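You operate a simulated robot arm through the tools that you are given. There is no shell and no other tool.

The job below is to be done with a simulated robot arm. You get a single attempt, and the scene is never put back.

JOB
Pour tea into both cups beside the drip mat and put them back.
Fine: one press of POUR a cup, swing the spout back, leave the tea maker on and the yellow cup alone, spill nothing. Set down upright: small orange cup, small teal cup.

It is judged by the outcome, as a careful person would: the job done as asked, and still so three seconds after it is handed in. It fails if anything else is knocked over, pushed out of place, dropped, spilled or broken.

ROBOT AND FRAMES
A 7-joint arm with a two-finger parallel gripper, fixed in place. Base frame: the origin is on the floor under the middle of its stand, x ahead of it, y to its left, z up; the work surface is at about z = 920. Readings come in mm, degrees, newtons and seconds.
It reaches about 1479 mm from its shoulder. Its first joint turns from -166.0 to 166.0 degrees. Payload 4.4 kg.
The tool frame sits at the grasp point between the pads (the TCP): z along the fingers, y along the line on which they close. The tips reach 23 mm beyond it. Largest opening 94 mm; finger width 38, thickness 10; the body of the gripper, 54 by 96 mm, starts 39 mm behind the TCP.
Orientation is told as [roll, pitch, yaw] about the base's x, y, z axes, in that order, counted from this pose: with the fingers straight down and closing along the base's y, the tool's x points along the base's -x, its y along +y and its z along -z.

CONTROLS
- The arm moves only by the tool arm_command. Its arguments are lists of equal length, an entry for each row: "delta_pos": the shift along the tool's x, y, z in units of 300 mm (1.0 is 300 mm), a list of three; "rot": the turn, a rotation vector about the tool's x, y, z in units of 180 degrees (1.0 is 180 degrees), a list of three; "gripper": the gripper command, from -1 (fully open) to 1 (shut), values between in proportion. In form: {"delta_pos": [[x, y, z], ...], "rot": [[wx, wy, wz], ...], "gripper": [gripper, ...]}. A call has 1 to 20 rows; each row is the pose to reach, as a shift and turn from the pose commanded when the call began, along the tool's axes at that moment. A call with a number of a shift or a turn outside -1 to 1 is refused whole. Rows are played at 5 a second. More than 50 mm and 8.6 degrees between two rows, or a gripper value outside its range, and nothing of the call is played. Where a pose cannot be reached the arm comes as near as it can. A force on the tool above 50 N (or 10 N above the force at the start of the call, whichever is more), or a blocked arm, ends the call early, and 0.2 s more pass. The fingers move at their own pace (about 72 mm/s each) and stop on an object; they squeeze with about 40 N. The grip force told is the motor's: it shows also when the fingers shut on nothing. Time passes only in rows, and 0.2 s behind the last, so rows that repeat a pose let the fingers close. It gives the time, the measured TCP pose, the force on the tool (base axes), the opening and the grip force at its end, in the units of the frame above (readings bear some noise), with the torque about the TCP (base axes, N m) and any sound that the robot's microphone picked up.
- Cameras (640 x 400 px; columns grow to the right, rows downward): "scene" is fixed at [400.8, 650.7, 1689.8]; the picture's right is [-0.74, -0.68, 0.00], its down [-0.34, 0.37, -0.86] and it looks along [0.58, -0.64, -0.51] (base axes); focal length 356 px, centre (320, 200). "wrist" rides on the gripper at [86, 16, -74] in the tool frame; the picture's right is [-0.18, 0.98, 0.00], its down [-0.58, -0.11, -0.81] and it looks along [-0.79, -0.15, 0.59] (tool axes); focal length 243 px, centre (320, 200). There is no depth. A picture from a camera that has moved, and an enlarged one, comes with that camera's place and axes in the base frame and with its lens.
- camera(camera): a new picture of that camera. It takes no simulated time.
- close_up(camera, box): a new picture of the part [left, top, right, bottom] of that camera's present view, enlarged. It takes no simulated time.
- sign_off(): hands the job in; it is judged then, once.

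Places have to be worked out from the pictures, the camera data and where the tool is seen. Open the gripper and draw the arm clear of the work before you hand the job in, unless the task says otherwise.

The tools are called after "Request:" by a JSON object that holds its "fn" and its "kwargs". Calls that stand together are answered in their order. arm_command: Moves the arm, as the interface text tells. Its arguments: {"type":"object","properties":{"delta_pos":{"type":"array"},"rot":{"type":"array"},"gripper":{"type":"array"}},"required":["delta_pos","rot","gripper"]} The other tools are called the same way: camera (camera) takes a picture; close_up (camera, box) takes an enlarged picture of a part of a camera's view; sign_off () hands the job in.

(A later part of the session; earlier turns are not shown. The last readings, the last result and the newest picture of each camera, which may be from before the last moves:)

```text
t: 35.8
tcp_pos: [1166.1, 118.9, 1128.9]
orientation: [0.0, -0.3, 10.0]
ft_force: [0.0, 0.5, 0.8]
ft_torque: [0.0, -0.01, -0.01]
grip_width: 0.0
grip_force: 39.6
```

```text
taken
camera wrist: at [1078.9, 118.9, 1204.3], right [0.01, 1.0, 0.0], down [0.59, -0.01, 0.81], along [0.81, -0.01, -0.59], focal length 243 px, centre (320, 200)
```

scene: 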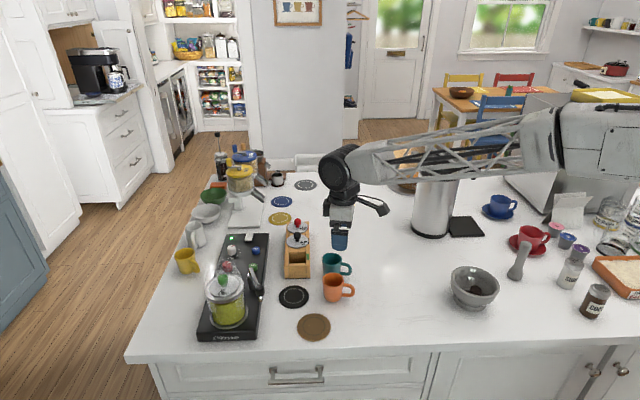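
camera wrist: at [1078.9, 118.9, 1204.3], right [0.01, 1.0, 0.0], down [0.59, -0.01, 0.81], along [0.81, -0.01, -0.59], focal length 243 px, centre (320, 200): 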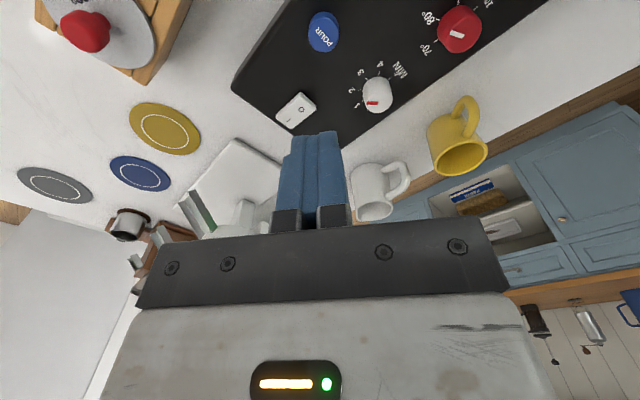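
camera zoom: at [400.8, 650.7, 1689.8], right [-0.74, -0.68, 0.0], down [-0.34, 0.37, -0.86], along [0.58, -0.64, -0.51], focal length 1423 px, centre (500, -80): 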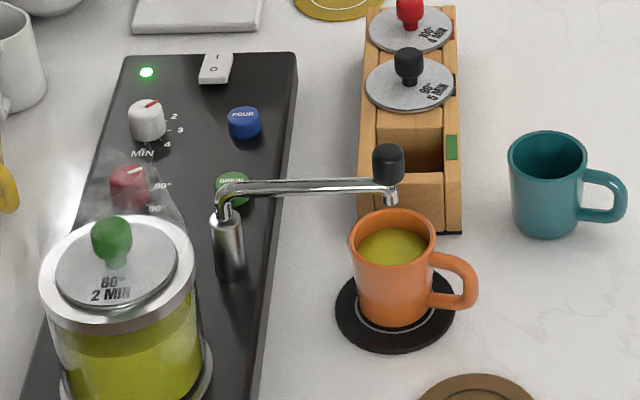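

The stream has stopped and the cup is about two-thirds full, nothing around it wet. I check the nozzle and surface closely for drips.

Request:
{"fn": "close_up", "kwargs": {"camera": "scene", "box": [285, 255, 325, 300]}}

```text
8.89 times, centred on (305, 278) of scene
camera zoom: at [400.8, 650.7, 1689.8], right [-0.74, -0.68, 0.0], down [-0.34, 0.37, -0.86], along [0.58, -0.64, -0.51], focal length 3163 px, centre (453, -489)
```

zoom: 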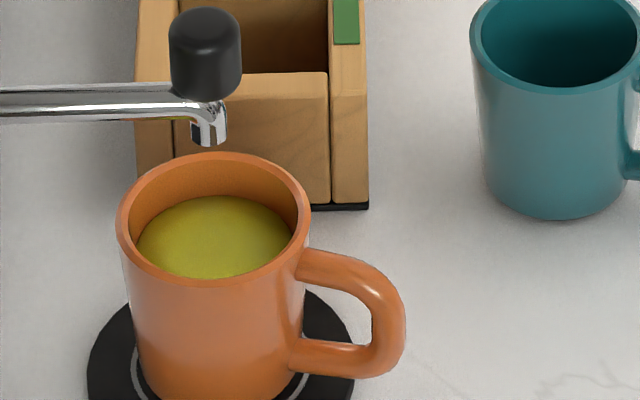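

No drip at the nozzle. I go back above the spout knob (the same pose as before) with the fingers opened to 46 mm, so the spout can be swung clear before lifting the cup.

Request:
{"fn": "arm_command", "kwargs": {"delta_pos": [[0.03, 0.0087, -0.03], [0.09, 0.026, -0.0683], [0.165, 0.0477, -0.0683], [0.24, 0.0694, -0.0683], [0.315, 0.0911, -0.0683], [0.39, 0.1128, -0.0683], [0.465, 0.1344, -0.0683], [0.54, 0.1561, -0.0683], [0.61, 0.1764, -0.0683], [0.655, 0.1894, -0.0683], [0.672, 0.1943, -0.0683], [0.672, 0.1943, -0.0683]], "rot": [[0, 0, -0.008], [0, 0, -0.025], [0, 0, -0.047], [0, 0, -0.068], [0, 0, -0.089], [0, 0, -0.11], [0, 0, -0.132], [0, 0, -0.153], [0, 0, -0.173], [0, 0, -0.186], [0, 0, -0.1906], [0, 0, -0.1906]], "gripper": [1, 1, 1, 0.8, 0.6, 0.4, 0.2, 0.02, 0.02, 0.02, 0.02, 0.02]}}

Request:
{"fn": "camera", "kwargs": {"camera": "wrist"}}

```text
t: 38.4
tcp_pos: [955.2, 141.4, 1148.0]
orientation: [-0.2, -0.3, 44.3]
ft_force: [0.4, -0.5, 0.4]
ft_torque: [0.01, -0.01, 0.01]
grip_width: 46.3
grip_force: 0.0
```

```text
taken
camera wrist: at [882.3, 92.7, 1224.1], right [-0.56, 0.83, 0.0], down [0.49, 0.33, 0.81], along [0.67, 0.45, -0.59], focal length 243 px, centre (320, 200)
```

wrist: 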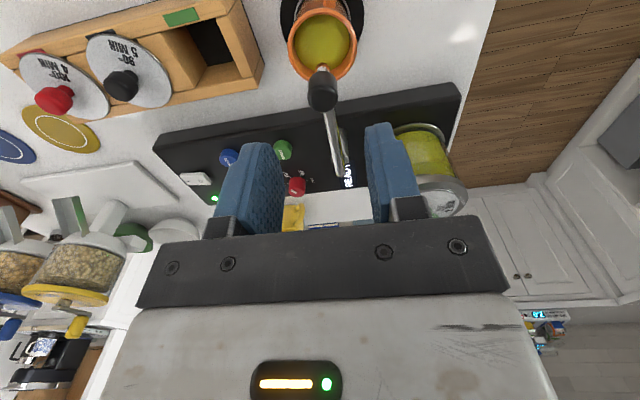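

Same alignment as before; READY still shown and the tea level is steady. I descend around the knob and close to the 25 mm cage.

Request:
{"fn": "arm_command", "kwargs": {"delta_pos": [[0, 0, 0.03], [0, 0, 0.09], [0, 0, 0.15], [0, 0, 0.21], [0, 0, 0.26], [0, 0, 0.285], [0, 0, 0.2917], [0, 0, 0.2917], [0, 0, 0.2917], [0, 0, 0.2917]], "rot": [[0, 0, 0], [0, 0, 0], [0, 0, 0], [0, 0, 0], [0, 0, 0], [0, 0, 0], [0, 0, 0], [0, 0, 0], [0, 0, 0], [0, 0, 0]], "gripper": [0.02, 0.02, 0.02, 0.02, 0.02, 0.02, 0.02, 0.3, 0.468, 0.468]}}

Request:
{"fn": "camera", "kwargs": {"camera": "wrist"}}

Request:
{"fn": "close_up", "kwargs": {"camera": "scene", "box": [215, 225, 335, 325]}}

```text
t: 40.6
tcp_pos: [957.6, 142.3, 1061.4]
orientation: [-0.3, -0.3, 44.3]
ft_force: [-0.3, 0.1, 0.7]
ft_torque: [-0.01, 0.0, -0.03]
grip_width: 24.8
grip_force: 0.0
```

```text
taken
camera wrist: at [883.9, 92.9, 1137.1], right [-0.55, 0.83, 0.0], down [0.49, 0.33, 0.81], along [0.67, 0.45, -0.59], focal length 243 px, centre (320, 200)
```

wrist: 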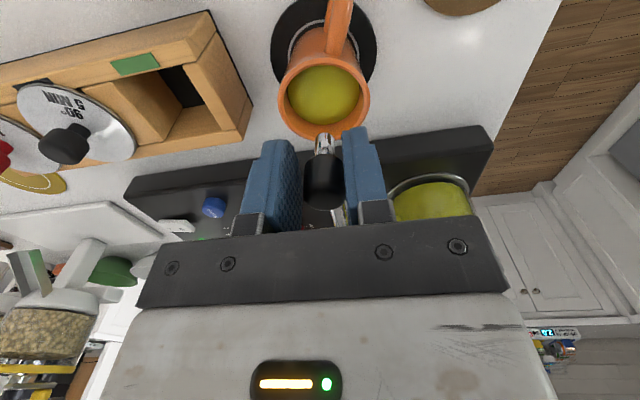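

```text
4.00 times, centred on (275, 275) of scene
camera zoom: at [400.8, 650.7, 1689.8], right [-0.74, -0.68, 0.0], down [-0.34, 0.37, -0.86], along [0.58, -0.64, -0.51], focal length 1423 px, centre (500, -100)
```

zoom: 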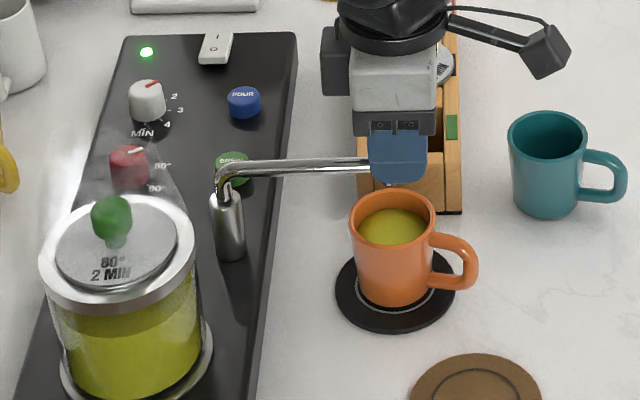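

Caged with no force. I swing the spout back along the reverse arc to its rest position.

Request:
{"fn": "arm_command", "kwargs": {"delta_pos": [[-0.0003, 0.0148, 0], [-0.0016, 0.0371, 0], [-0.0052, 0.0665, 0], [-0.0109, 0.0957, 0], [-0.0186, 0.1243, 0], [-0.0282, 0.1524, 0], [-0.0398, 0.1797, 0], [-0.0533, 0.2062, 0], [-0.0686, 0.2316, 0], [-0.0856, 0.256, 0], [-0.1043, 0.279, 0], [-0.1246, 0.3007, 0], [-0.1463, 0.321, 0], [-0.1693, 0.3397, 0], [-0.1937, 0.3567, 0], [-0.2191, 0.372, 0], [-0.2456, 0.3855, 0], [-0.266, 0.3943, 0], [-0.2729, 0.3971, 0], [-0.2729, 0.3971, 0]], "rot": [[0, 0, 0.0111], [0, 0, 0.0278], [0, 0, 0.05], [0, 0, 0.0722], [0, 0, 0.0944], [0, 0, 0.1167], [0, 0, 0.1389], [0, 0, 0.1611], [0, 0, 0.1833], [0, 0, 0.2056], [0, 0, 0.2278], [0, 0, 0.25], [0, 0, 0.2722], [0, 0, 0.2944], [0, 0, 0.3167], [0, 0, 0.3389], [0, 0, 0.3611], [0, 0, 0.3778], [0, 0, 0.3833], [0, 0, 0.3833]], "gripper": [0.468, 0.468, 0.468, 0.468, 0.468, 0.468, 0.468, 0.468, 0.468, 0.468, 0.468, 0.468, 0.468, 0.468, 0.468, 0.468, 0.468, 0.468, 0.468, 0.468]}}

Request:
{"fn": "camera", "kwargs": {"camera": "wrist"}}

Request:
{"fn": "close_up", "kwargs": {"camera": "scene", "box": [215, 225, 335, 325]}}

```text
t: 44.8
tcp_pos: [932.2, 285.4, 1061.1]
orientation: [0.2, -0.2, -24.7]
ft_force: [-4.7, -6.3, -1.3]
ft_torque: [-0.02, 0.06, -0.08]
grip_width: 27.9
grip_force: 3.6
```

```text
taken
camera wrist: at [859.9, 335.2, 1136.7], right [0.58, 0.82, 0.0], down [0.48, -0.34, 0.81], along [0.66, -0.47, -0.59], focal length 243 px, centre (320, 200)
```

wrist: 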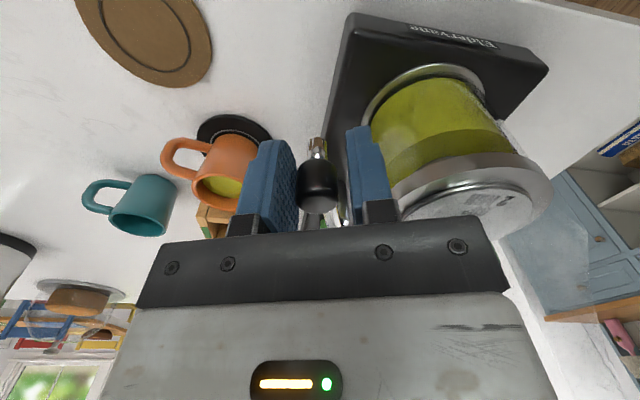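

```text
4.00 times, centred on (275, 275) of scene
camera zoom: at [400.8, 650.7, 1689.8], right [-0.74, -0.68, 0.0], down [-0.34, 0.37, -0.86], along [0.58, -0.64, -0.51], focal length 1423 px, centre (500, -100)
```

zoom: 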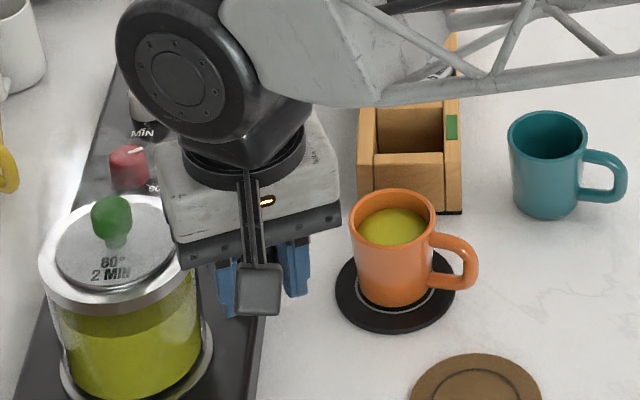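

The spout met its rest stop (about 8 N back-push), so it's back where it started. I relieve the push, open to ~42 mm and rise straight up.

Request:
{"fn": "arm_command", "kwargs": {"delta_pos": [[0, -0.006, 0], [0, -0.012, 0], [0, -0.012, 0], [0, -0.012, -0.03], [0, -0.012, -0.1], [0, -0.012, -0.18], [0, -0.012, -0.24], [0, -0.012, -0.25], [0, -0.012, -0.25]], "rot": [[0, 0, 0], [0, 0, 0], [0, 0, 0], [0, 0, 0], [0, 0, 0], [0, 0, 0], [0, 0, 0], [0, 0, 0], [0, 0, 0]], "gripper": [0.4, 0.2, 0.1, 0.1, 0.1, 0.1, 0.1, 0.1, 0.1]}}

Request:
{"fn": "camera", "kwargs": {"camera": "wrist"}}

Request:
{"fn": "close_up", "kwargs": {"camera": "scene", "box": [195, 255, 285, 312]}}

```text
t: 46.8
tcp_pos: [931.5, 283.4, 1134.7]
orientation: [0.2, -0.2, -24.7]
ft_force: [-0.8, 0.3, 0.7]
ft_torque: [-0.01, -0.01, -0.02]
grip_width: 42.4
grip_force: 0.0
```

```text
taken
camera wrist: at [858.8, 333.3, 1210.6], right [0.58, 0.82, 0.0], down [0.48, -0.34, 0.81], along [0.66, -0.47, -0.59], focal length 243 px, centre (320, 200)
```

wrist: 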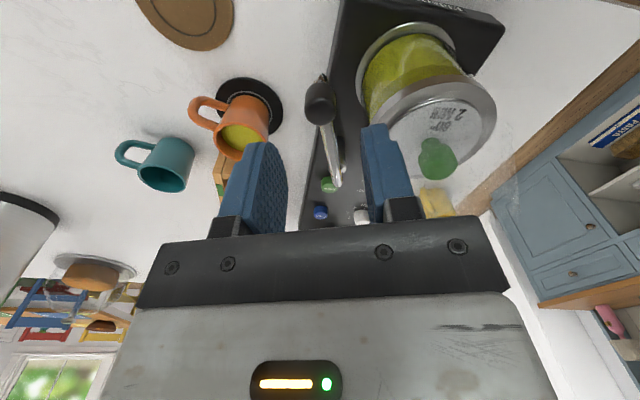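

```text
7.02 times, centred on (240, 284) of scene
camera zoom: at [400.8, 650.7, 1689.8], right [-0.74, -0.68, 0.0], down [-0.34, 0.37, -0.86], along [0.58, -0.64, -0.51], focal length 2497 px, centre (881, -386)
```

zoom: 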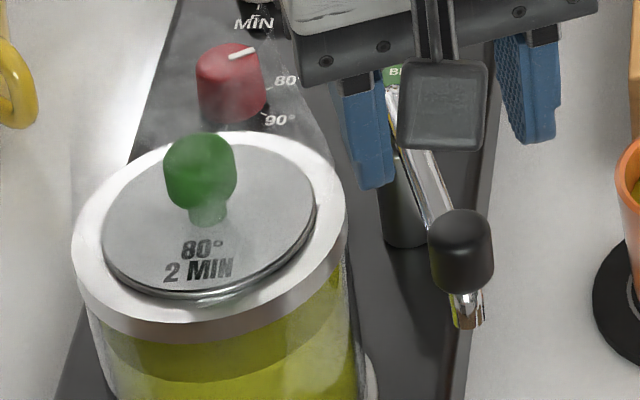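

The spout is exactly where it was at the start. Now I go back above the orange cup at yaw 28° with the fingers at 76 mm, hovering with the tips well above the rim.

Request:
{"fn": "arm_command", "kwargs": {"delta_pos": [[-0.01, -0.013, 0], [-0.035, -0.0456, 0], [-0.065, -0.0847, 0], [-0.095, -0.1238, 0], [-0.13, -0.1694, 0], [-0.165, -0.215, 0], [-0.2, -0.2606, 0], [-0.235, -0.3062, 0], [-0.262, -0.3414, 0.02], [-0.2773, -0.3613, 0.07], [-0.2773, -0.3613, 0.14], [-0.2773, -0.3613, 0.21], [-0.2773, -0.3613, 0.25], [-0.2773, -0.3613, 0.2553], [-0.2773, -0.3613, 0.2553]], "rot": [[0, 0, -0.01], [0, 0, -0.035], [0, 0, -0.065], [0, 0, -0.1], [0, 0, -0.135], [0, 0, -0.17], [0, 0, -0.205], [0, 0, -0.24], [0, 0, -0.27], [0, 0, -0.2928], [0, 0, -0.2928], [0, 0, -0.2928], [0, 0, -0.2928], [0, 0, -0.2928], [0, 0, -0.2928]], "gripper": [0.1, 0.1, 0.1, 0.0, -0.2, -0.4, -0.617, -0.617, -0.617, -0.617, -0.617, -0.617, -0.617, -0.617, -0.617]}}

Request:
{"fn": "camera", "kwargs": {"camera": "wrist"}}

Request:
{"fn": "close_up", "kwargs": {"camera": "scene", "box": [235, 225, 355, 325]}}

```text
t: 50.0
tcp_pos: [961.0, 149.9, 1060.8]
orientation: [0.0, -0.2, 28.0]
ft_force: [0.5, -0.7, -0.7]
ft_torque: [0.02, -0.01, -0.04]
grip_width: 75.9
grip_force: 0.0
```

```text
taken
camera wrist: at [877.2, 122.7, 1135.2], right [-0.3, 0.95, 0.0], down [0.56, 0.18, 0.81], along [0.77, 0.24, -0.59], focal length 243 px, centre (320, 200)
```

wrist: 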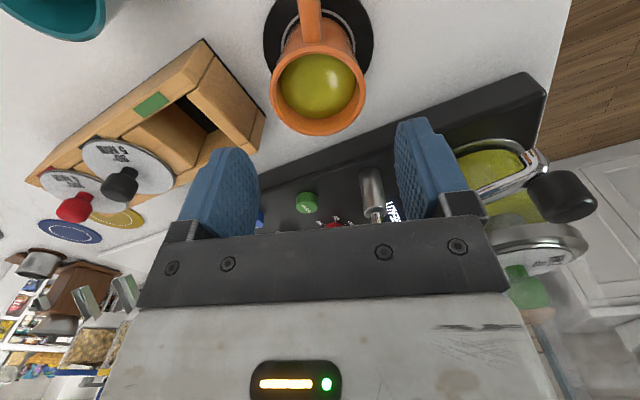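

```text
4.00 times, centred on (295, 275) of scene
camera zoom: at [400.8, 650.7, 1689.8], right [-0.74, -0.68, 0.0], down [-0.34, 0.37, -0.86], along [0.58, -0.64, -0.51], focal length 1423 px, centre (420, -100)
```

zoom: 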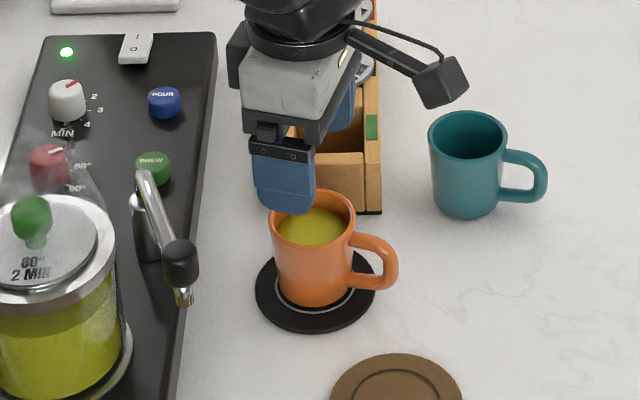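

The cup lies centred between the fingers and the spout is out of the way. I descend straight to the proven grip height (TCP ≈ 978, ~8 mm below the rim).

Request:
{"fn": "arm_command", "kwargs": {"delta_pos": [[0, 0, 0.03], [0, 0, 0.08], [0, 0, 0.13], [0, 0, 0.18], [0, 0, 0.22], [0, 0, 0.255], [0, 0, 0.272], [0, 0, 0.2773], [0, 0, 0.2773]], "rot": [[0, 0, 0], [0, 0, 0], [0, 0, 0], [0, 0, 0], [0, 0, 0], [0, 0, 0], [0, 0, 0], [0, 0, 0], [0, 0, 0]], "gripper": [-0.617, -0.617, -0.617, -0.617, -0.617, -0.617, -0.617, -0.617, -0.617]}}

Request:
{"fn": "camera", "kwargs": {"camera": "wrist"}}

```text
t: 52.0
tcp_pos: [961.3, 149.1, 977.5]
orientation: [-0.1, -0.3, 28.0]
ft_force: [-0.5, 0.0, -0.3]
ft_torque: [0.02, -0.02, 0.01]
grip_width: 75.8
grip_force: 0.0
```

```text
taken
camera wrist: at [877.1, 121.6, 1052.7], right [-0.3, 0.95, 0.0], down [0.56, 0.18, 0.81], along [0.77, 0.24, -0.59], focal length 243 px, centre (320, 200)
```

wrist: 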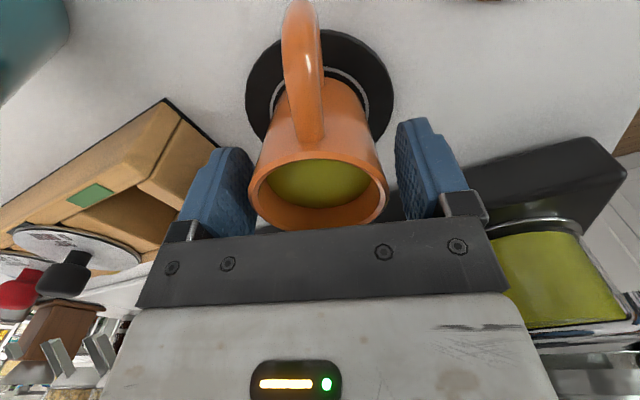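

Aligned as before. I close slowly to avoid jostling the tea, then hold.

Request:
{"fn": "arm_command", "kwargs": {"delta_pos": [[0, 0, 0], [0, 0, 0], [0, 0, 0], [0, 0, 0], [0, 0, 0], [0, 0, 0], [0, 0, 0], [0, 0, 0], [0, 0, 0]], "rot": [[0, 0, 0], [0, 0, 0], [0, 0, 0], [0, 0, 0], [0, 0, 0], [0, 0, 0], [0, 0, 0], [0, 0, 0], [0, 0, 0]], "gripper": [-0.53, -0.45, -0.39, -0.35, -0.32, -0.28, 1, 1, 1]}}

Request:
{"fn": "camera", "kwargs": {"camera": "wrist"}}

```text
t: 54.0
tcp_pos: [961.0, 148.5, 977.6]
orientation: [-0.1, -0.2, 28.0]
ft_force: [-0.7, -1.5, 2.1]
ft_torque: [-0.01, 0.01, 0.02]
grip_width: 61.0
grip_force: 40.4
```

```text
taken
camera wrist: at [877.1, 121.6, 1052.8], right [-0.3, 0.95, 0.0], down [0.56, 0.18, 0.81], along [0.77, 0.24, -0.59], focal length 243 px, centre (320, 200)
```

wrist: 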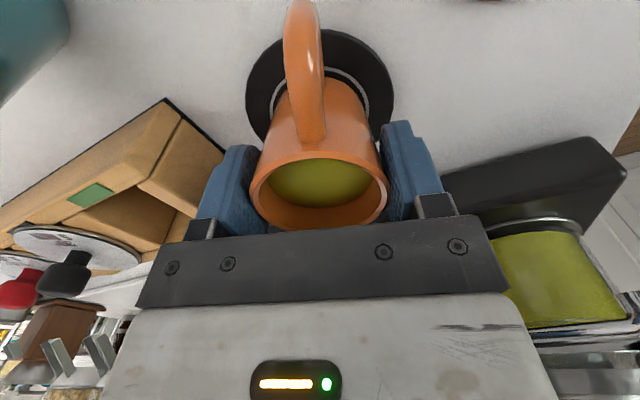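

Gripped at 61 mm. I lift only 6 mm slowly and hold, to confirm the filled cup doesn't slide in the fingers.

Request:
{"fn": "arm_command", "kwargs": {"delta_pos": [[0, 0, -0.003], [0, 0, -0.008], [0, 0, -0.014], [0, 0, -0.018], [0, 0, -0.02], [0, 0, -0.02], [0, 0, -0.02], [0, 0, -0.02], [0, 0, -0.02], [0, 0, -0.02]], "rot": [[0, 0, 0], [0, 0, 0], [0, 0, 0], [0, 0, 0], [0, 0, 0], [0, 0, 0], [0, 0, 0], [0, 0, 0], [0, 0, 0], [0, 0, 0]], "gripper": [1, 1, 1, 1, 1, 1, 1, 1, 1, 1]}}

Request:
{"fn": "camera", "kwargs": {"camera": "wrist"}}

Request:
{"fn": "close_up", "kwargs": {"camera": "scene", "box": [275, 250, 355, 320]}}

```text
t: 56.2
tcp_pos: [962.2, 148.8, 983.7]
orientation: [-0.1, -0.2, 28.0]
ft_force: [0.1, -0.4, -2.6]
ft_torque: [0.04, -0.01, 0.0]
grip_width: 61.0
grip_force: 39.8
```

```text
taken
camera wrist: at [877.4, 121.2, 1058.8], right [-0.3, 0.95, 0.0], down [0.56, 0.18, 0.81], along [0.77, 0.24, -0.59], focal length 243 px, centre (320, 200)
```

wrist: 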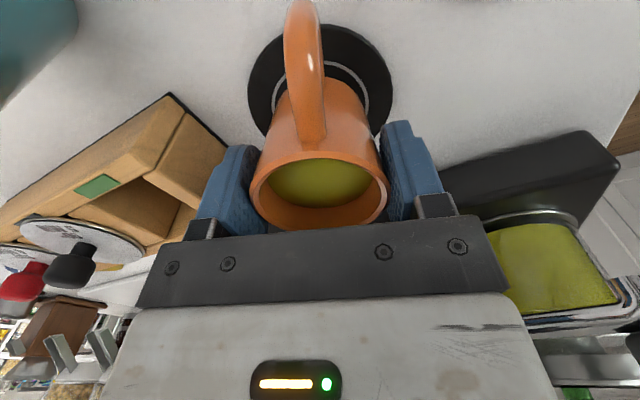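

```text
5.71 times, centred on (315, 285) of scene
camera zoom: at [400.8, 650.7, 1689.8], right [-0.74, -0.68, 0.0], down [-0.34, 0.37, -0.86], along [0.58, -0.64, -0.51], focal length 2033 px, centre (349, -286)
```

zoom: 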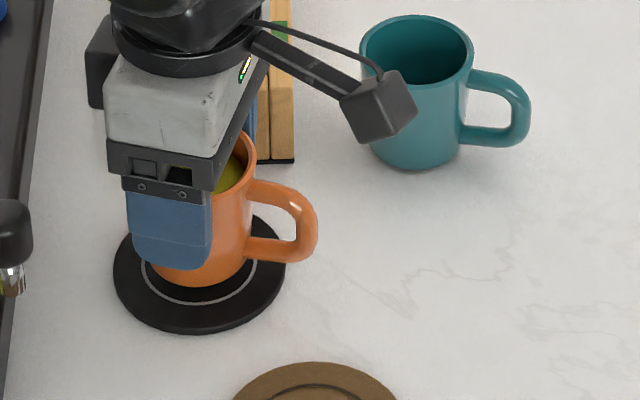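

The filled cup (2.6 N) stays put in the grip and hangs level. I lift 14 mm more and carry it smoothly back over its original spot.

Request:
{"fn": "arm_command", "kwargs": {"delta_pos": [[0, 0, -0.01], [0, 0, -0.025], [0, 0, -0.04], [0, 0, -0.047], [0.0045, -0.0014, -0.047], [0.0171, -0.0055, -0.047], [0.0365, -0.0117, -0.047], [0.0616, -0.0198, -0.047], [0.0911, -0.0292, -0.047], [0.1237, -0.0396, -0.047], [0.1582, -0.0507, -0.047], [0.1931, -0.0619, -0.047], [0.2276, -0.073, -0.047], [0.2602, -0.0834, -0.047], [0.2897, -0.0929, -0.047], [0.3148, -0.1009, -0.047], [0.3342, -0.1071, -0.047], [0.3468, -0.1112, -0.047], [0.3513, -0.1126, -0.047], [0.3513, -0.1126, -0.047]], "rot": [[0, 0, 0], [0, 0, 0], [0, 0, 0], [0, 0, 0], [0, 0, 0], [0, 0, 0], [0, 0, 0], [0, 0, 0], [0, 0, 0], [0, 0, 0], [0, 0, 0], [0, 0, 0], [0, 0, 0], [0, 0, 0], [0, 0, 0], [0, 0, 0], [0, 0, 0], [0, 0, 0], [0, 0, 0], [0, 0, 0]], "gripper": [1, 1, 1, 1, 1, 1, 1, 1, 1, 1, 1, 1, 1, 1, 1, 1, 1, 1, 1, 1]}}

Request:
{"fn": "camera", "kwargs": {"camera": "wrist"}}

Request:
{"fn": "close_up", "kwargs": {"camera": "scene", "box": [275, 245, 365, 312]}}

```text
t: 60.4
tcp_pos: [885.1, 70.0, 995.7]
orientation: [-0.1, -0.3, 28.0]
ft_force: [-0.3, 1.0, -1.9]
ft_torque: [0.03, 0.0, 0.0]
grip_width: 60.7
grip_force: 39.7
```

```text
taken
camera wrist: at [800.1, 42.0, 1071.4], right [-0.3, 0.95, 0.0], down [0.56, 0.18, 0.81], along [0.77, 0.24, -0.59], focal length 243 px, centre (320, 200)
```

wrist: 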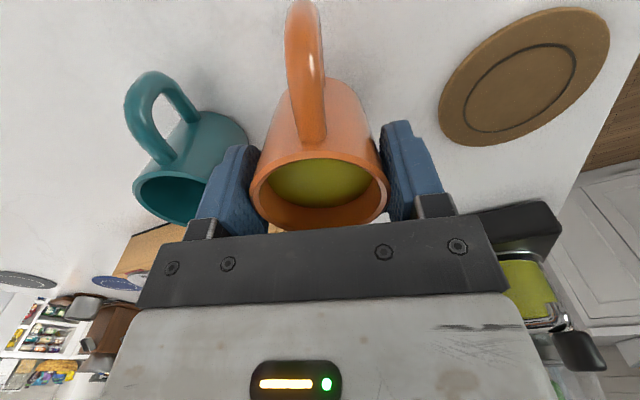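

```text
5.97 times, centred on (320, 278) of scene
camera zoom: at [400.8, 650.7, 1689.8], right [-0.74, -0.68, 0.0], down [-0.34, 0.37, -0.86], along [0.58, -0.64, -0.51], focal length 2124 px, centre (320, -269)
```

zoom: 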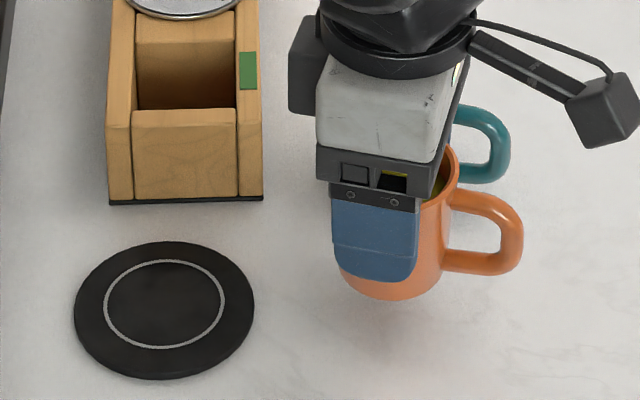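

The cup is over its old spot with the mat left clean. I lower it slowly toward the table, with small last steps.

Request:
{"fn": "arm_command", "kwargs": {"delta_pos": [[0, 0, 0.008], [0, 0, 0.022], [0, 0, 0.038], [0, 0, 0.052], [0, 0, 0.06], [0, 0, 0.064], [0, 0, 0.067], [0, 0, 0.069], [0, 0, 0.071], [0, 0, 0.071]], "rot": [[0, 0, 0], [0, 0, 0], [0, 0, 0], [0, 0, 0], [0, 0, 0], [0, 0, 0], [0, 0, 0], [0, 0, 0], [0, 0, 0], [0, 0, 0]], "gripper": [1, 1, 1, 1, 1, 1, 1, 1, 1, 1]}}

Request:
{"fn": "close_up", "kwargs": {"camera": "scene", "box": [275, 245, 365, 312]}}

```text
t: 62.6
tcp_pos: [884.7, 69.8, 975.1]
orientation: [-0.1, -0.3, 28.0]
ft_force: [-0.3, -0.2, -3.1]
ft_torque: [0.0, 0.03, 0.01]
grip_width: 60.6
grip_force: 39.7
```

```text
5.97 times, centred on (320, 278) of scene
camera zoom: at [400.8, 650.7, 1689.8], right [-0.74, -0.68, 0.0], down [-0.34, 0.37, -0.86], along [0.58, -0.64, -0.51], focal length 2124 px, centre (320, -269)
```

zoom: 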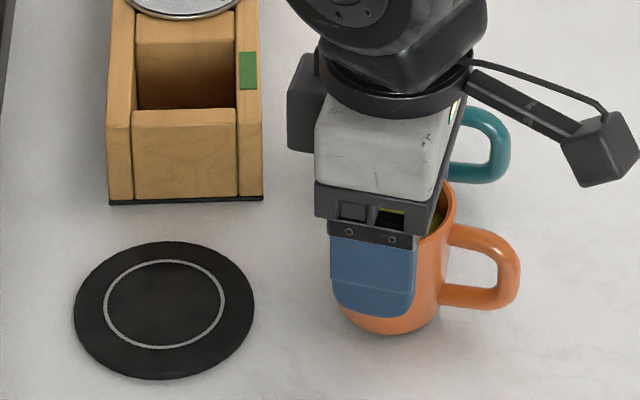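

Still hanging (−3.1 N) about 3 mm above the table. I continue down in sub-millimetre steps.

Request:
{"fn": "arm_command", "kwargs": {"delta_pos": [[0, 0, 0.0025], [0, 0, 0.005], [0, 0, 0.007], [0, 0, 0.009], [0, 0, 0.009]], "rot": [[0, 0, 0], [0, 0, 0], [0, 0, 0], [0, 0, 0], [0, 0, 0]], "gripper": [1, 1, 1, 1, 1]}}

```text
t: 63.8
tcp_pos: [884.7, 70.4, 973.0]
orientation: [-0.3, -0.3, 28.0]
ft_force: [-1.3, 1.1, 4.6]
ft_torque: [0.16, 0.23, 0.01]
grip_width: 60.9
grip_force: 40.3
```

Contact: the cup now rests on the table (+4.6 N). I open the fingers gently to 76 mm, wait, then rise straight up.

Request:
{"fn": "arm_command", "kwargs": {"delta_pos": [[0, 0, 0], [0, 0, 0], [0, 0, 0], [0, 0, 0], [0, 0, 0], [0, 0, 0], [0, 0, -0.02], [0, 0, -0.07], [0, 0, -0.14], [0, 0, -0.21], [0, 0, -0.27], [0, 0, -0.3], [0, 0, -0.3]], "rot": [[0, 0, 0], [0, 0, 0], [0, 0, 0], [0, 0, 0], [0, 0, 0], [0, 0, 0], [0, 0, 0], [0, 0, 0], [0, 0, 0], [0, 0, 0], [0, 0, 0], [0, 0, 0], [0, 0, 0]], "gripper": [-0.25, -0.32, -0.4, -0.5, -0.6, -0.6, -0.6, -0.6, -0.6, -0.6, -0.6, -0.6, -0.6]}}

Request:
{"fn": "camera", "kwargs": {"camera": "wrist"}}

Request:
{"fn": "close_up", "kwargs": {"camera": "scene", "box": [275, 245, 365, 312]}}

```text
t: 66.6
tcp_pos: [885.8, 70.8, 1061.4]
orientation: [-0.1, -0.3, 28.1]
ft_force: [0.3, -0.1, 0.2]
ft_torque: [-0.01, -0.03, 0.0]
grip_width: 75.1
grip_force: 0.1
```

```text
taken
camera wrist: at [800.8, 42.8, 1137.5], right [-0.3, 0.95, 0.0], down [0.56, 0.18, 0.81], along [0.77, 0.24, -0.59], focal length 243 px, centre (320, 200)
```

wrist: 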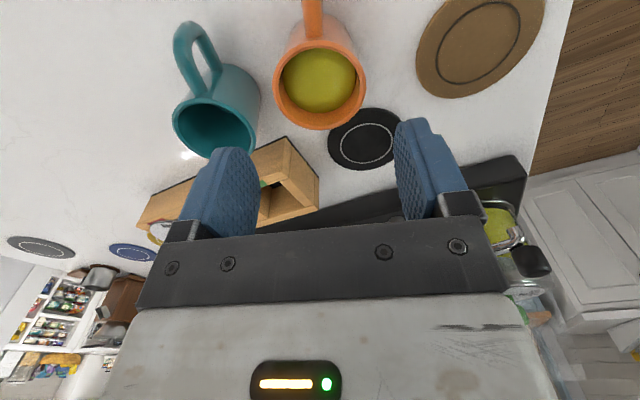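

```text
5.97 times, centred on (320, 278) of scene
camera zoom: at [400.8, 650.7, 1689.8], right [-0.74, -0.68, 0.0], down [-0.34, 0.37, -0.86], along [0.58, -0.64, -0.51], focal length 2124 px, centre (320, -269)
```

zoom: 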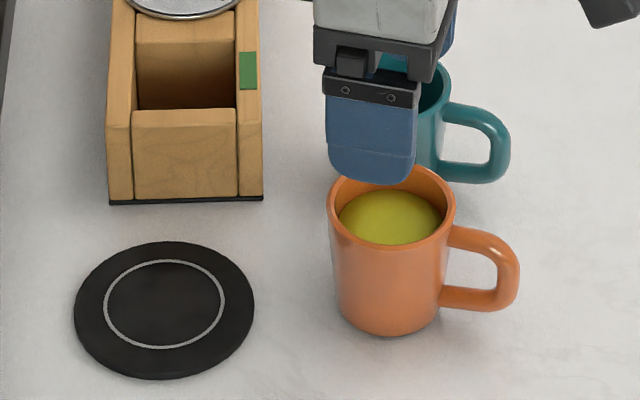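

The orange cup stands upright with its tea within ~3 mm of its old spot. Next the teal cup: a closer wrist view for its exact centre and handle direction.

Request:
{"fn": "close_up", "kwargs": {"camera": "wrist", "box": [140, 0, 390, 160]}}

```text
2.50 times, centred on (265, 80) of wrist
camera zoom: at [800.8, 42.8, 1137.5], right [-0.3, 0.95, 0.0], down [0.56, 0.18, 0.81], along [0.77, 0.24, -0.59], focal length 606 px, centre (458, 500)
```

zoom: 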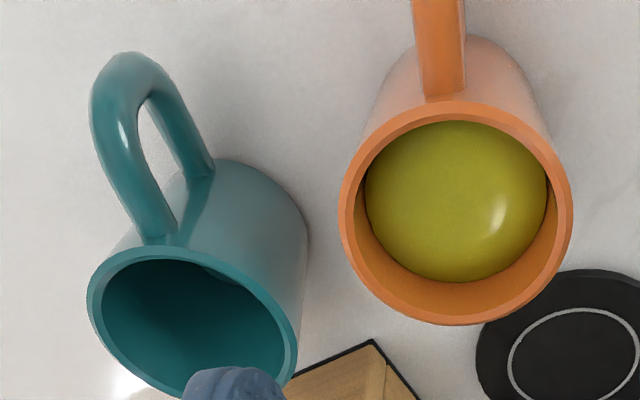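

I hover above the teal cup at yaw 28° to check alignment before descending.

Request:
{"fn": "arm_command", "kwargs": {"delta_pos": [[-0.007, -0.03, -0.01], [-0.022, -0.088, -0.02], [-0.04, -0.158, -0.02], [-0.056, -0.222, -0.02], [-0.068, -0.27, -0.01], [-0.074, -0.2927, 0], [-0.074, -0.2927, 0]], "rot": [[0, 0, 0], [0, 0, 0], [0, 0, 0], [0, 0, 0], [0, 0, 0], [0, 0, 0], [0, 0, 0]], "gripper": [-0.6, -0.6, -0.6, -0.6, -0.6, -0.6, -0.6]}}

Request:
{"fn": "camera", "kwargs": {"camera": "wrist"}}

Request:
{"fn": "close_up", "kwargs": {"camera": "wrist", "box": [210, 0, 430, 150]}}

Request:
{"fn": "close_up", "kwargs": {"camera": "scene", "box": [285, 215, 375, 310]}}

```text
t: 68.2
tcp_pos: [944.2, 2.2, 1063.4]
orientation: [-0.1, -0.3, 28.1]
ft_force: [0.1, 0.4, -1.2]
ft_torque: [-0.01, -0.03, -0.02]
grip_width: 75.2
grip_force: 0.1
```

```text
taken
camera wrist: at [860.6, -24.5, 1137.2], right [-0.3, 0.95, 0.0], down [0.56, 0.18, 0.81], along [0.77, 0.24, -0.59], focal length 243 px, centre (320, 200)
```

wrist: 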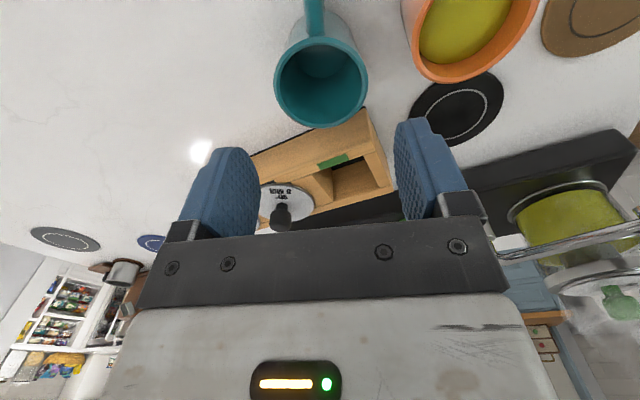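

```text
2.67 times, centred on (320, 75) of wrist
camera zoom: at [860.6, -24.5, 1137.2], right [-0.3, 0.95, 0.0], down [0.56, 0.18, 0.81], along [0.77, 0.24, -0.59], focal length 647 px, centre (320, 533)
```

zoom: 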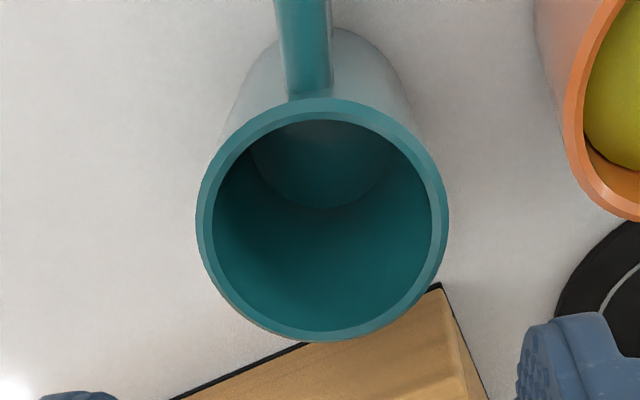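

```text
4.21 times, centred on (330, 262) of scene
camera zoom: at [400.8, 650.7, 1689.8], right [-0.74, -0.68, 0.0], down [-0.34, 0.37, -0.86], along [0.58, -0.64, -0.51], focal length 1498 px, centre (278, -63)
```

zoom: 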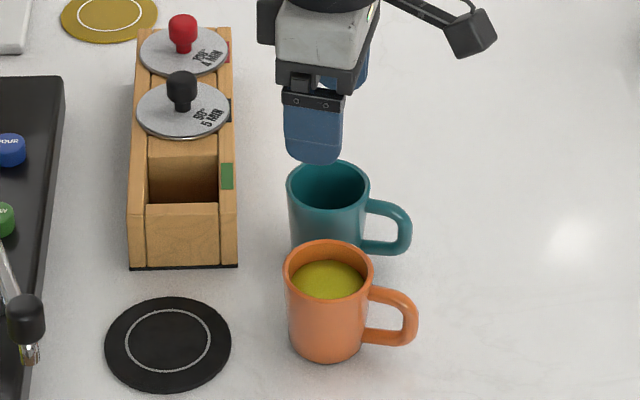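

The teal cup is aligned; its centre is ~1.3 mm to tool +y of the finger midline. I correct that and descend to TCP z≈974 (rim ~9 mm above the TCP).

Request:
{"fn": "arm_command", "kwargs": {"delta_pos": [[0, 0.0043, 0.02], [0, 0.0043, 0.07], [0, 0.0043, 0.12], [0, 0.0043, 0.17], [0, 0.0043, 0.22], [0, 0.0043, 0.26], [0, 0.0043, 0.285], [0, 0.0043, 0.2967], [0, 0.0043, 0.2967]], "rot": [[0, 0, 0], [0, 0, 0], [0, 0, 0], [0, 0, 0], [0, 0, 0], [0, 0, 0], [0, 0, 0], [0, 0, 0], [0, 0, 0]], "gripper": [-0.6, -0.6, -0.6, -0.6, -0.6, -0.6, -0.6, -0.6, -0.6]}}

Request:
{"fn": "camera", "kwargs": {"camera": "wrist"}}

Request:
{"fn": "close_up", "kwargs": {"camera": "scene", "box": [285, 215, 375, 310]}}

```text
t: 70.2
tcp_pos: [944.2, 3.0, 973.2]
orientation: [-0.1, -0.3, 28.1]
ft_force: [0.1, 0.8, 0.1]
ft_torque: [-0.01, 0.01, -0.01]
grip_width: 75.1
grip_force: 0.1
```

```text
taken
camera wrist: at [860.6, -24.4, 1048.4], right [-0.3, 0.95, 0.0], down [0.56, 0.18, 0.81], along [0.77, 0.24, -0.59], focal length 243 px, centre (320, 200)
```

wrist: 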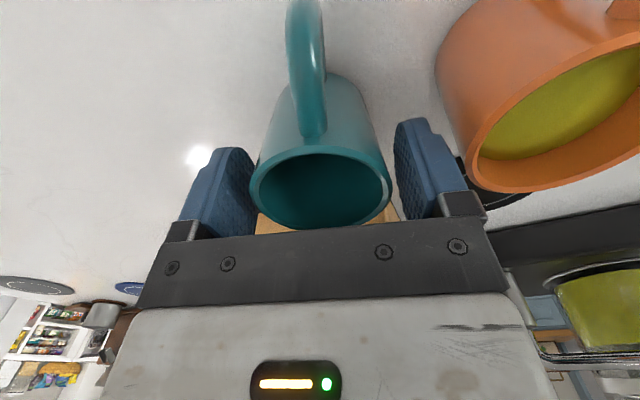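

```text
4.21 times, centred on (330, 262) of scene
camera zoom: at [400.8, 650.7, 1689.8], right [-0.74, -0.68, 0.0], down [-0.34, 0.37, -0.86], along [0.58, -0.64, -0.51], focal length 1498 px, centre (278, -63)
```

zoom: 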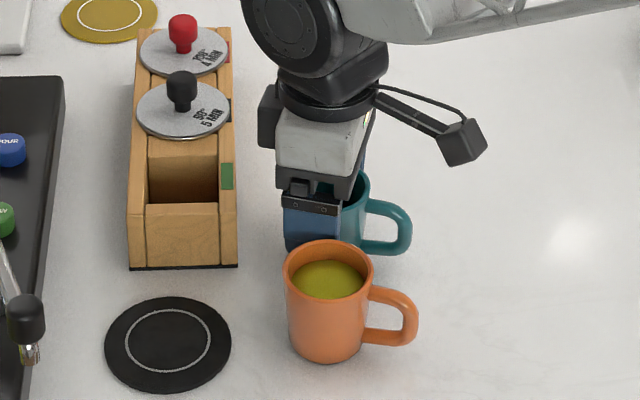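

Centred (rim 249–391 px) and clear of the orange cup. I close gently.

Request:
{"fn": "arm_command", "kwargs": {"delta_pos": [[0, 0, 0], [0, 0, 0], [0, 0, 0], [0, 0, 0], [0, 0, 0], [0, 0, 0], [0, 0, 0], [0, 0, 0]], "rot": [[0, 0, 0], [0, 0, 0], [0, 0, 0], [0, 0, 0], [0, 0, 0], [0, 0, 0], [0, 0, 0], [0, 0, 0]], "gripper": [-0.5, -0.42, -0.36, -0.32, -0.28, 1, 1, 1]}}

Request:
{"fn": "camera", "kwargs": {"camera": "wrist"}}

```text
t: 72.0
tcp_pos: [944.4, 2.9, 974.0]
orientation: [-0.2, -0.4, 28.0]
ft_force: [-0.1, 0.9, -0.6]
ft_torque: [0.0, -0.07, 0.01]
grip_width: 60.5
grip_force: 40.0
```

```text
taken
camera wrist: at [860.6, -24.5, 1048.4], right [-0.3, 0.95, 0.0], down [0.56, 0.18, 0.81], along [0.77, 0.24, -0.59], focal length 243 px, centre (320, 200)
```

wrist: 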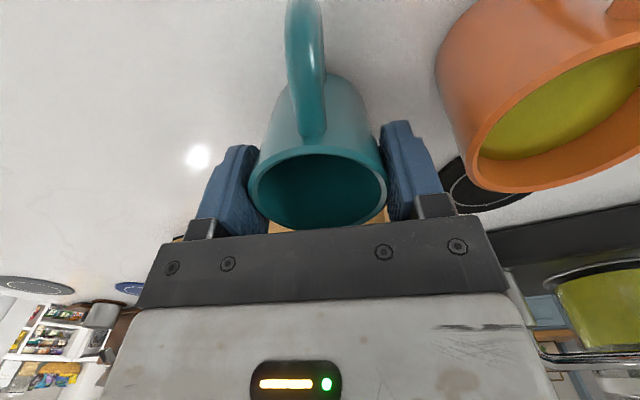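

Gripped at 60.5 mm. The straight path passes between the wooden box corner and the orange cup, so I first lift 80 mm to clear both, then check the grip.

Request:
{"fn": "arm_command", "kwargs": {"delta_pos": [[0, 0, -0.005], [0, 0, -0.015], [0, 0, -0.03], [0, 0, -0.06], [0, 0, -0.1], [0, 0, -0.15], [0, 0, -0.2], [0, 0, -0.24], [0, 0, -0.262], [0, 0, -0.2667], [0, 0, -0.2667]], "rot": [[0, 0, 0], [0, 0, 0], [0, 0, 0], [0, 0, 0], [0, 0, 0], [0, 0, 0], [0, 0, 0], [0, 0, 0], [0, 0, 0], [0, 0, 0], [0, 0, 0]], "gripper": [1, 1, 1, 1, 1, 1, 1, 1, 1, 1, 1]}}

Request:
{"fn": "camera", "kwargs": {"camera": "wrist"}}

Request:
{"fn": "camera", "kwargs": {"camera": "scene"}}

```text
t: 74.4
tcp_pos: [943.5, 3.0, 1053.9]
orientation: [-0.1, -0.4, 27.9]
ft_force: [-0.4, -0.9, -1.2]
ft_torque: [-0.02, -0.05, 0.02]
grip_width: 60.5
grip_force: 39.9
```

```text
taken
camera wrist: at [859.4, -24.0, 1128.5], right [-0.3, 0.95, 0.0], down [0.56, 0.18, 0.81], along [0.77, 0.24, -0.59], focal length 243 px, centre (320, 200)
```

wrist: 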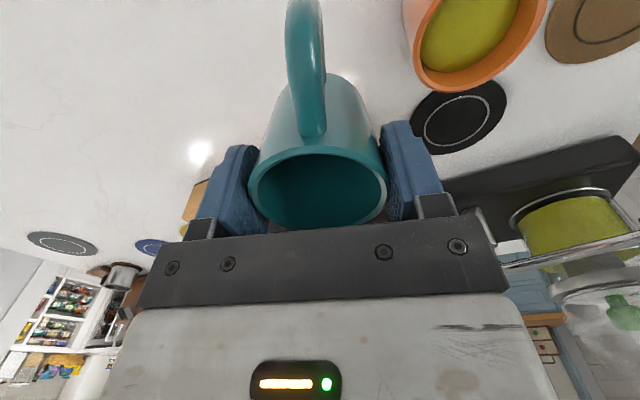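

```text
taken
```

scene: 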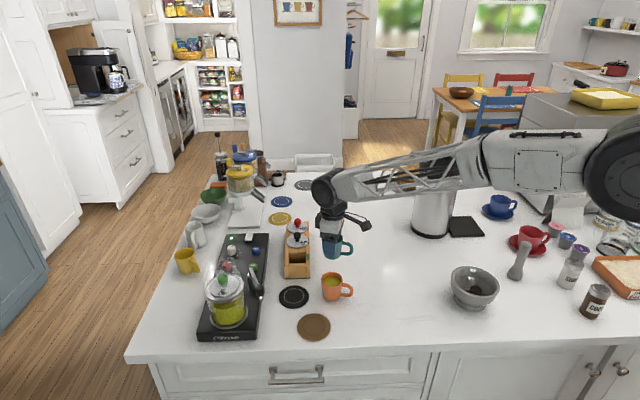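

No slip at all. I carry the teal cup over to the mat target and lower it to a few millimetres above.

Request:
{"fn": "arm_command", "kwargs": {"delta_pos": [[-0.0078, 0.0113, 0], [-0.029, 0.0419, 0], [-0.0603, 0.0871, 0], [-0.0983, 0.142, 0], [-0.1397, 0.2017, 0], [-0.181, 0.2613, 0], [-0.219, 0.3162, 0], [-0.2503, 0.3614, 0], [-0.2715, 0.392, 0], [-0.2793, 0.4033, 0], [-0.2793, 0.4033, 0.03], [-0.2793, 0.4033, 0.09], [-0.2793, 0.4033, 0.15], [-0.2793, 0.4033, 0.2], [-0.2793, 0.4033, 0.23], [-0.2793, 0.4033, 0.242], [-0.2793, 0.4033, 0.242]], "rot": [[0, 0, 0], [0, 0, 0], [0, 0, 0], [0, 0, 0], [0, 0, 0], [0, 0, 0], [0, 0, 0], [0, 0, 0], [0, 0, 0], [0, 0, 0], [0, 0, 0], [0, 0, 0], [0, 0, 0], [0, 0, 0], [0, 0, 0], [0, 0, 0], [0, 0, 0]], "gripper": [1, 1, 1, 1, 1, 1, 1, 1, 1, 1, 1, 1, 1, 1, 1, 1, 1]}}

Request:
{"fn": "camera", "kwargs": {"camera": "wrist"}}

Request:
{"fn": "close_up", "kwargs": {"camera": "scene", "box": [275, 250, 355, 320]}}

```text
t: 78.0
tcp_pos: [963.0, 149.4, 981.7]
orientation: [-0.2, -0.3, 28.0]
ft_force: [-0.4, -0.1, 0.2]
ft_torque: [0.02, 0.01, -0.02]
grip_width: 60.6
grip_force: 39.8
```

```text
taken
camera wrist: at [878.5, 122.5, 1056.7], right [-0.3, 0.95, 0.0], down [0.56, 0.18, 0.81], along [0.77, 0.24, -0.59], focal length 243 px, centre (320, 200)
```

wrist: 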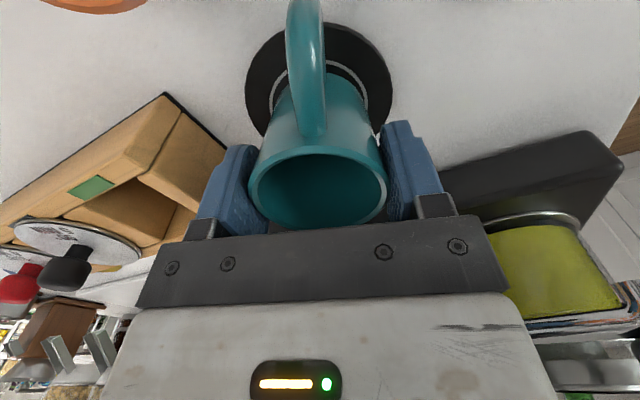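

```text
5.71 times, centred on (315, 285) of scene
camera zoom: at [400.8, 650.7, 1689.8], right [-0.74, -0.68, 0.0], down [-0.34, 0.37, -0.86], along [0.58, -0.64, -0.51], focal length 2033 px, centre (349, -286)
```

zoom: 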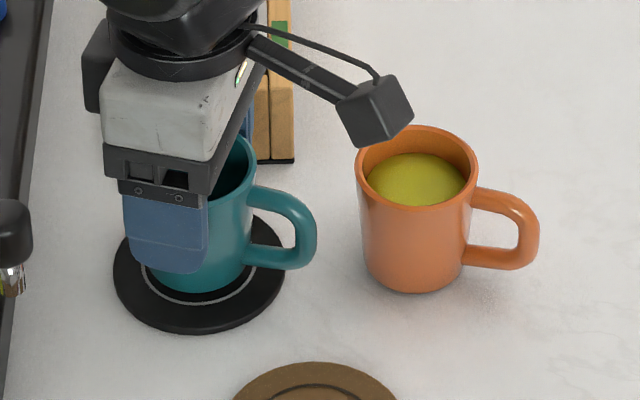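

Over the mat, centred in the ring. I lower in small steps until contact.

Request:
{"fn": "arm_command", "kwargs": {"delta_pos": [[0, 0, 0.003], [0, 0, 0.006], [0, 0, 0.008], [0, 0, 0.01], [0, 0, 0.011], [0, 0, 0.011]], "rot": [[0, 0, 0], [0, 0, 0], [0, 0, 0], [0, 0, 0], [0, 0, 0], [0, 0, 0]], "gripper": [1, 1, 1, 1, 1, 1]}}

Request:
{"fn": "close_up", "kwargs": {"camera": "scene", "box": [275, 250, 355, 320]}}

```text
t: 79.4
tcp_pos: [962.4, 150.4, 978.2]
orientation: [-0.1, -0.4, 28.0]
ft_force: [-2.3, 1.1, 2.1]
ft_torque: [0.03, 0.09, -0.03]
grip_width: 60.6
grip_force: 40.2
```

```text
5.71 times, centred on (315, 285) of scene
camera zoom: at [400.8, 650.7, 1689.8], right [-0.74, -0.68, 0.0], down [-0.34, 0.37, -0.86], along [0.58, -0.64, -0.51], focal length 2033 px, centre (349, -286)
```

zoom: 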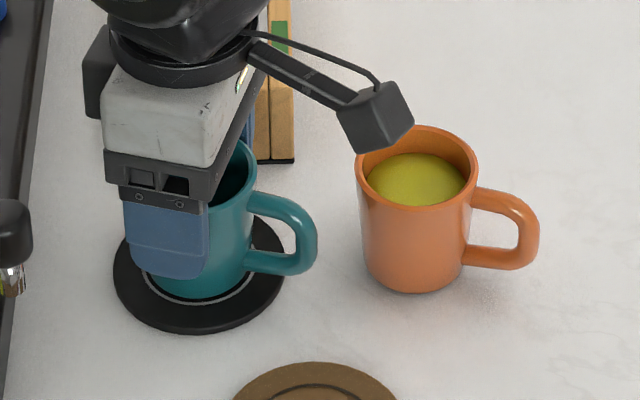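

Contact felt (about +2 N), the cup stands flat. I open the fingers gently and rise 120 mm.

Request:
{"fn": "arm_command", "kwargs": {"delta_pos": [[0, 0, 0], [0, 0, 0], [0, 0, 0], [0, 0, 0], [0, 0, 0], [0, 0, -0.02], [0, 0, -0.08], [0, 0, -0.16], [0, 0, -0.25], [0, 0, -0.34], [0, 0, -0.39], [0, 0, -0.4], [0, 0, -0.4]], "rot": [[0, 0, 0], [0, 0, 0], [0, 0, 0], [0, 0, 0], [0, 0, 0], [0, 0, 0], [0, 0, 0], [0, 0, 0], [0, 0, 0], [0, 0, 0], [0, 0, 0], [0, 0, 0], [0, 0, 0]], "gripper": [-0.25, -0.35, -0.5, -0.617, -0.617, -0.617, -0.617, -0.617, -0.617, -0.617, -0.617, -0.617, -0.617]}}

Request:
{"fn": "camera", "kwargs": {"camera": "wrist"}}

Request:
{"fn": "close_up", "kwargs": {"camera": "scene", "box": [235, 245, 355, 325]}}

```text
t: 82.2
tcp_pos: [960.5, 149.0, 1098.3]
orientation: [0.0, -0.3, 27.9]
ft_force: [-0.9, 0.1, 0.7]
ft_torque: [0.0, 0.01, 0.01]
grip_width: 75.8
grip_force: 0.1
```

```text
taken
camera wrist: at [877.2, 121.9, 1174.7], right [-0.3, 0.95, 0.0], down [0.56, 0.18, 0.81], along [0.77, 0.24, -0.59], focal length 243 px, centre (320, 200)
```

wrist: 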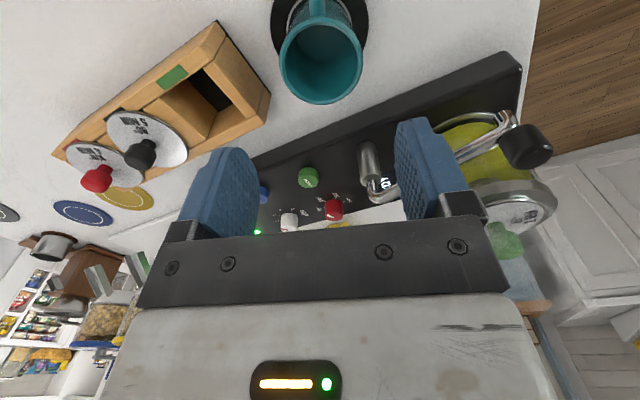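

```text
5.00 times, centred on (295, 285) of scene
camera zoom: at [400.8, 650.7, 1689.8], right [-0.74, -0.68, 0.0], down [-0.34, 0.37, -0.86], along [0.58, -0.64, -0.51], focal length 1779 px, centre (445, -225)
```

zoom: 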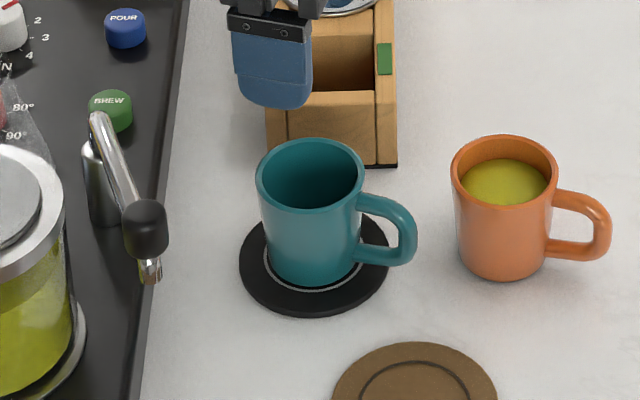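

Teal stands just where orange stood for its pour. I repeat the spout procedure: move above the knob at its rest position with yaw −25°.

Request:
{"fn": "arm_command", "kwargs": {"delta_pos": [[0, 0.0, -0.05], [0, 0.02, -0.1], [-0.01, 0.06, -0.123], [-0.024, 0.11, -0.123], [-0.039, 0.165, -0.123], [-0.054, 0.22, -0.123], [-0.07, 0.275, -0.123], [-0.085, 0.33, -0.123], [-0.1, 0.385, -0.123], [-0.113, 0.425, -0.123], [-0.1193, 0.4403, -0.123], [-0.1193, 0.4403, -0.123]], "rot": [[0, 0, 0.015], [0, 0, 0.04], [0, 0, 0.07], [0, 0, 0.1], [0, 0, 0.13], [0, 0, 0.16], [0, 0, 0.19], [0, 0, 0.22], [0, 0, 0.25], [0, 0, 0.275], [0, 0, 0.2939], [0, 0, 0.2939]], "gripper": [-0.617, -0.4, -0.2, 0.02, 0.02, 0.02, 0.02, 0.02, 0.02, 0.02, 0.02, 0.02]}}

Request:
{"fn": "camera", "kwargs": {"camera": "wrist"}}

```text
t: 84.8
tcp_pos: [931.8, 283.1, 1135.5]
orientation: [0.2, -0.2, -24.8]
ft_force: [0.5, 0.4, -0.2]
ft_torque: [-0.01, 0.0, 0.01]
grip_width: 46.4
grip_force: 0.0
```

```text
taken
camera wrist: at [859.7, 333.4, 1210.8], right [0.58, 0.81, 0.0], down [0.48, -0.34, 0.81], along [0.66, -0.47, -0.59], focal length 243 px, centre (320, 200)
```

wrist: 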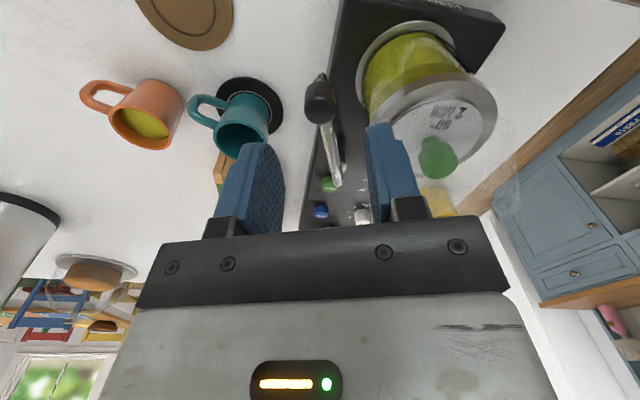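

Alignment repeats within ~1 mm. I nudge 1.2 mm away from the jar, descend around the knob and close to the 25 mm cage.

Request:
{"fn": "arm_command", "kwargs": {"delta_pos": [[0, -0.004, 0.02], [0, -0.004, 0.07], [0, -0.004, 0.12], [0, -0.004, 0.17], [0, -0.004, 0.215], [0, -0.004, 0.243], [0, -0.004, 0.2517], [0, -0.004, 0.2517], [0, -0.004, 0.2517], [0, -0.004, 0.2517]], "rot": [[0, 0, 0], [0, 0, 0], [0, 0, 0], [0, 0, 0], [0, 0, 0], [0, 0, 0], [0, 0, 0], [0, 0, 0], [0, 0, 0], [0, 0, 0]], "gripper": [0.02, 0.02, 0.02, 0.02, 0.02, 0.02, 0.02, 0.3, 0.468, 0.468]}}

Request:
{"fn": "close_up", "kwargs": {"camera": "wrist", "box": [200, 80, 460, 250]}}

```text
t: 87.0
tcp_pos: [930.1, 281.7, 1059.6]
orientation: [0.2, -0.2, -24.8]
ft_force: [0.8, 0.2, 0.2]
ft_torque: [0.01, 0.02, 0.0]
grip_width: 24.8
grip_force: 0.1
```

```text
2.35 times, centred on (330, 165) of wrist
camera zoom: at [858.1, 332.1, 1135.1], right [0.58, 0.81, 0.0], down [0.48, -0.34, 0.81], along [0.66, -0.47, -0.59], focal length 571 px, centre (296, 282)
```

zoom: 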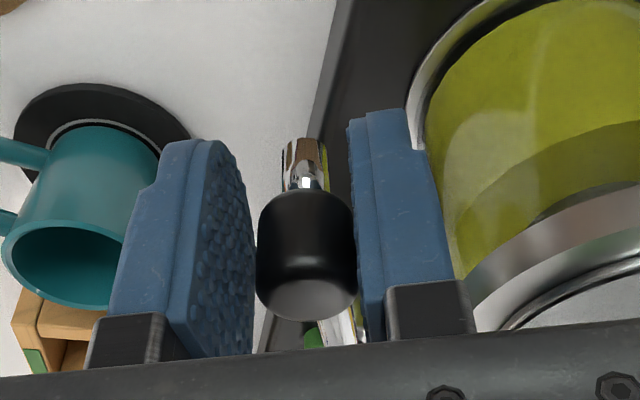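

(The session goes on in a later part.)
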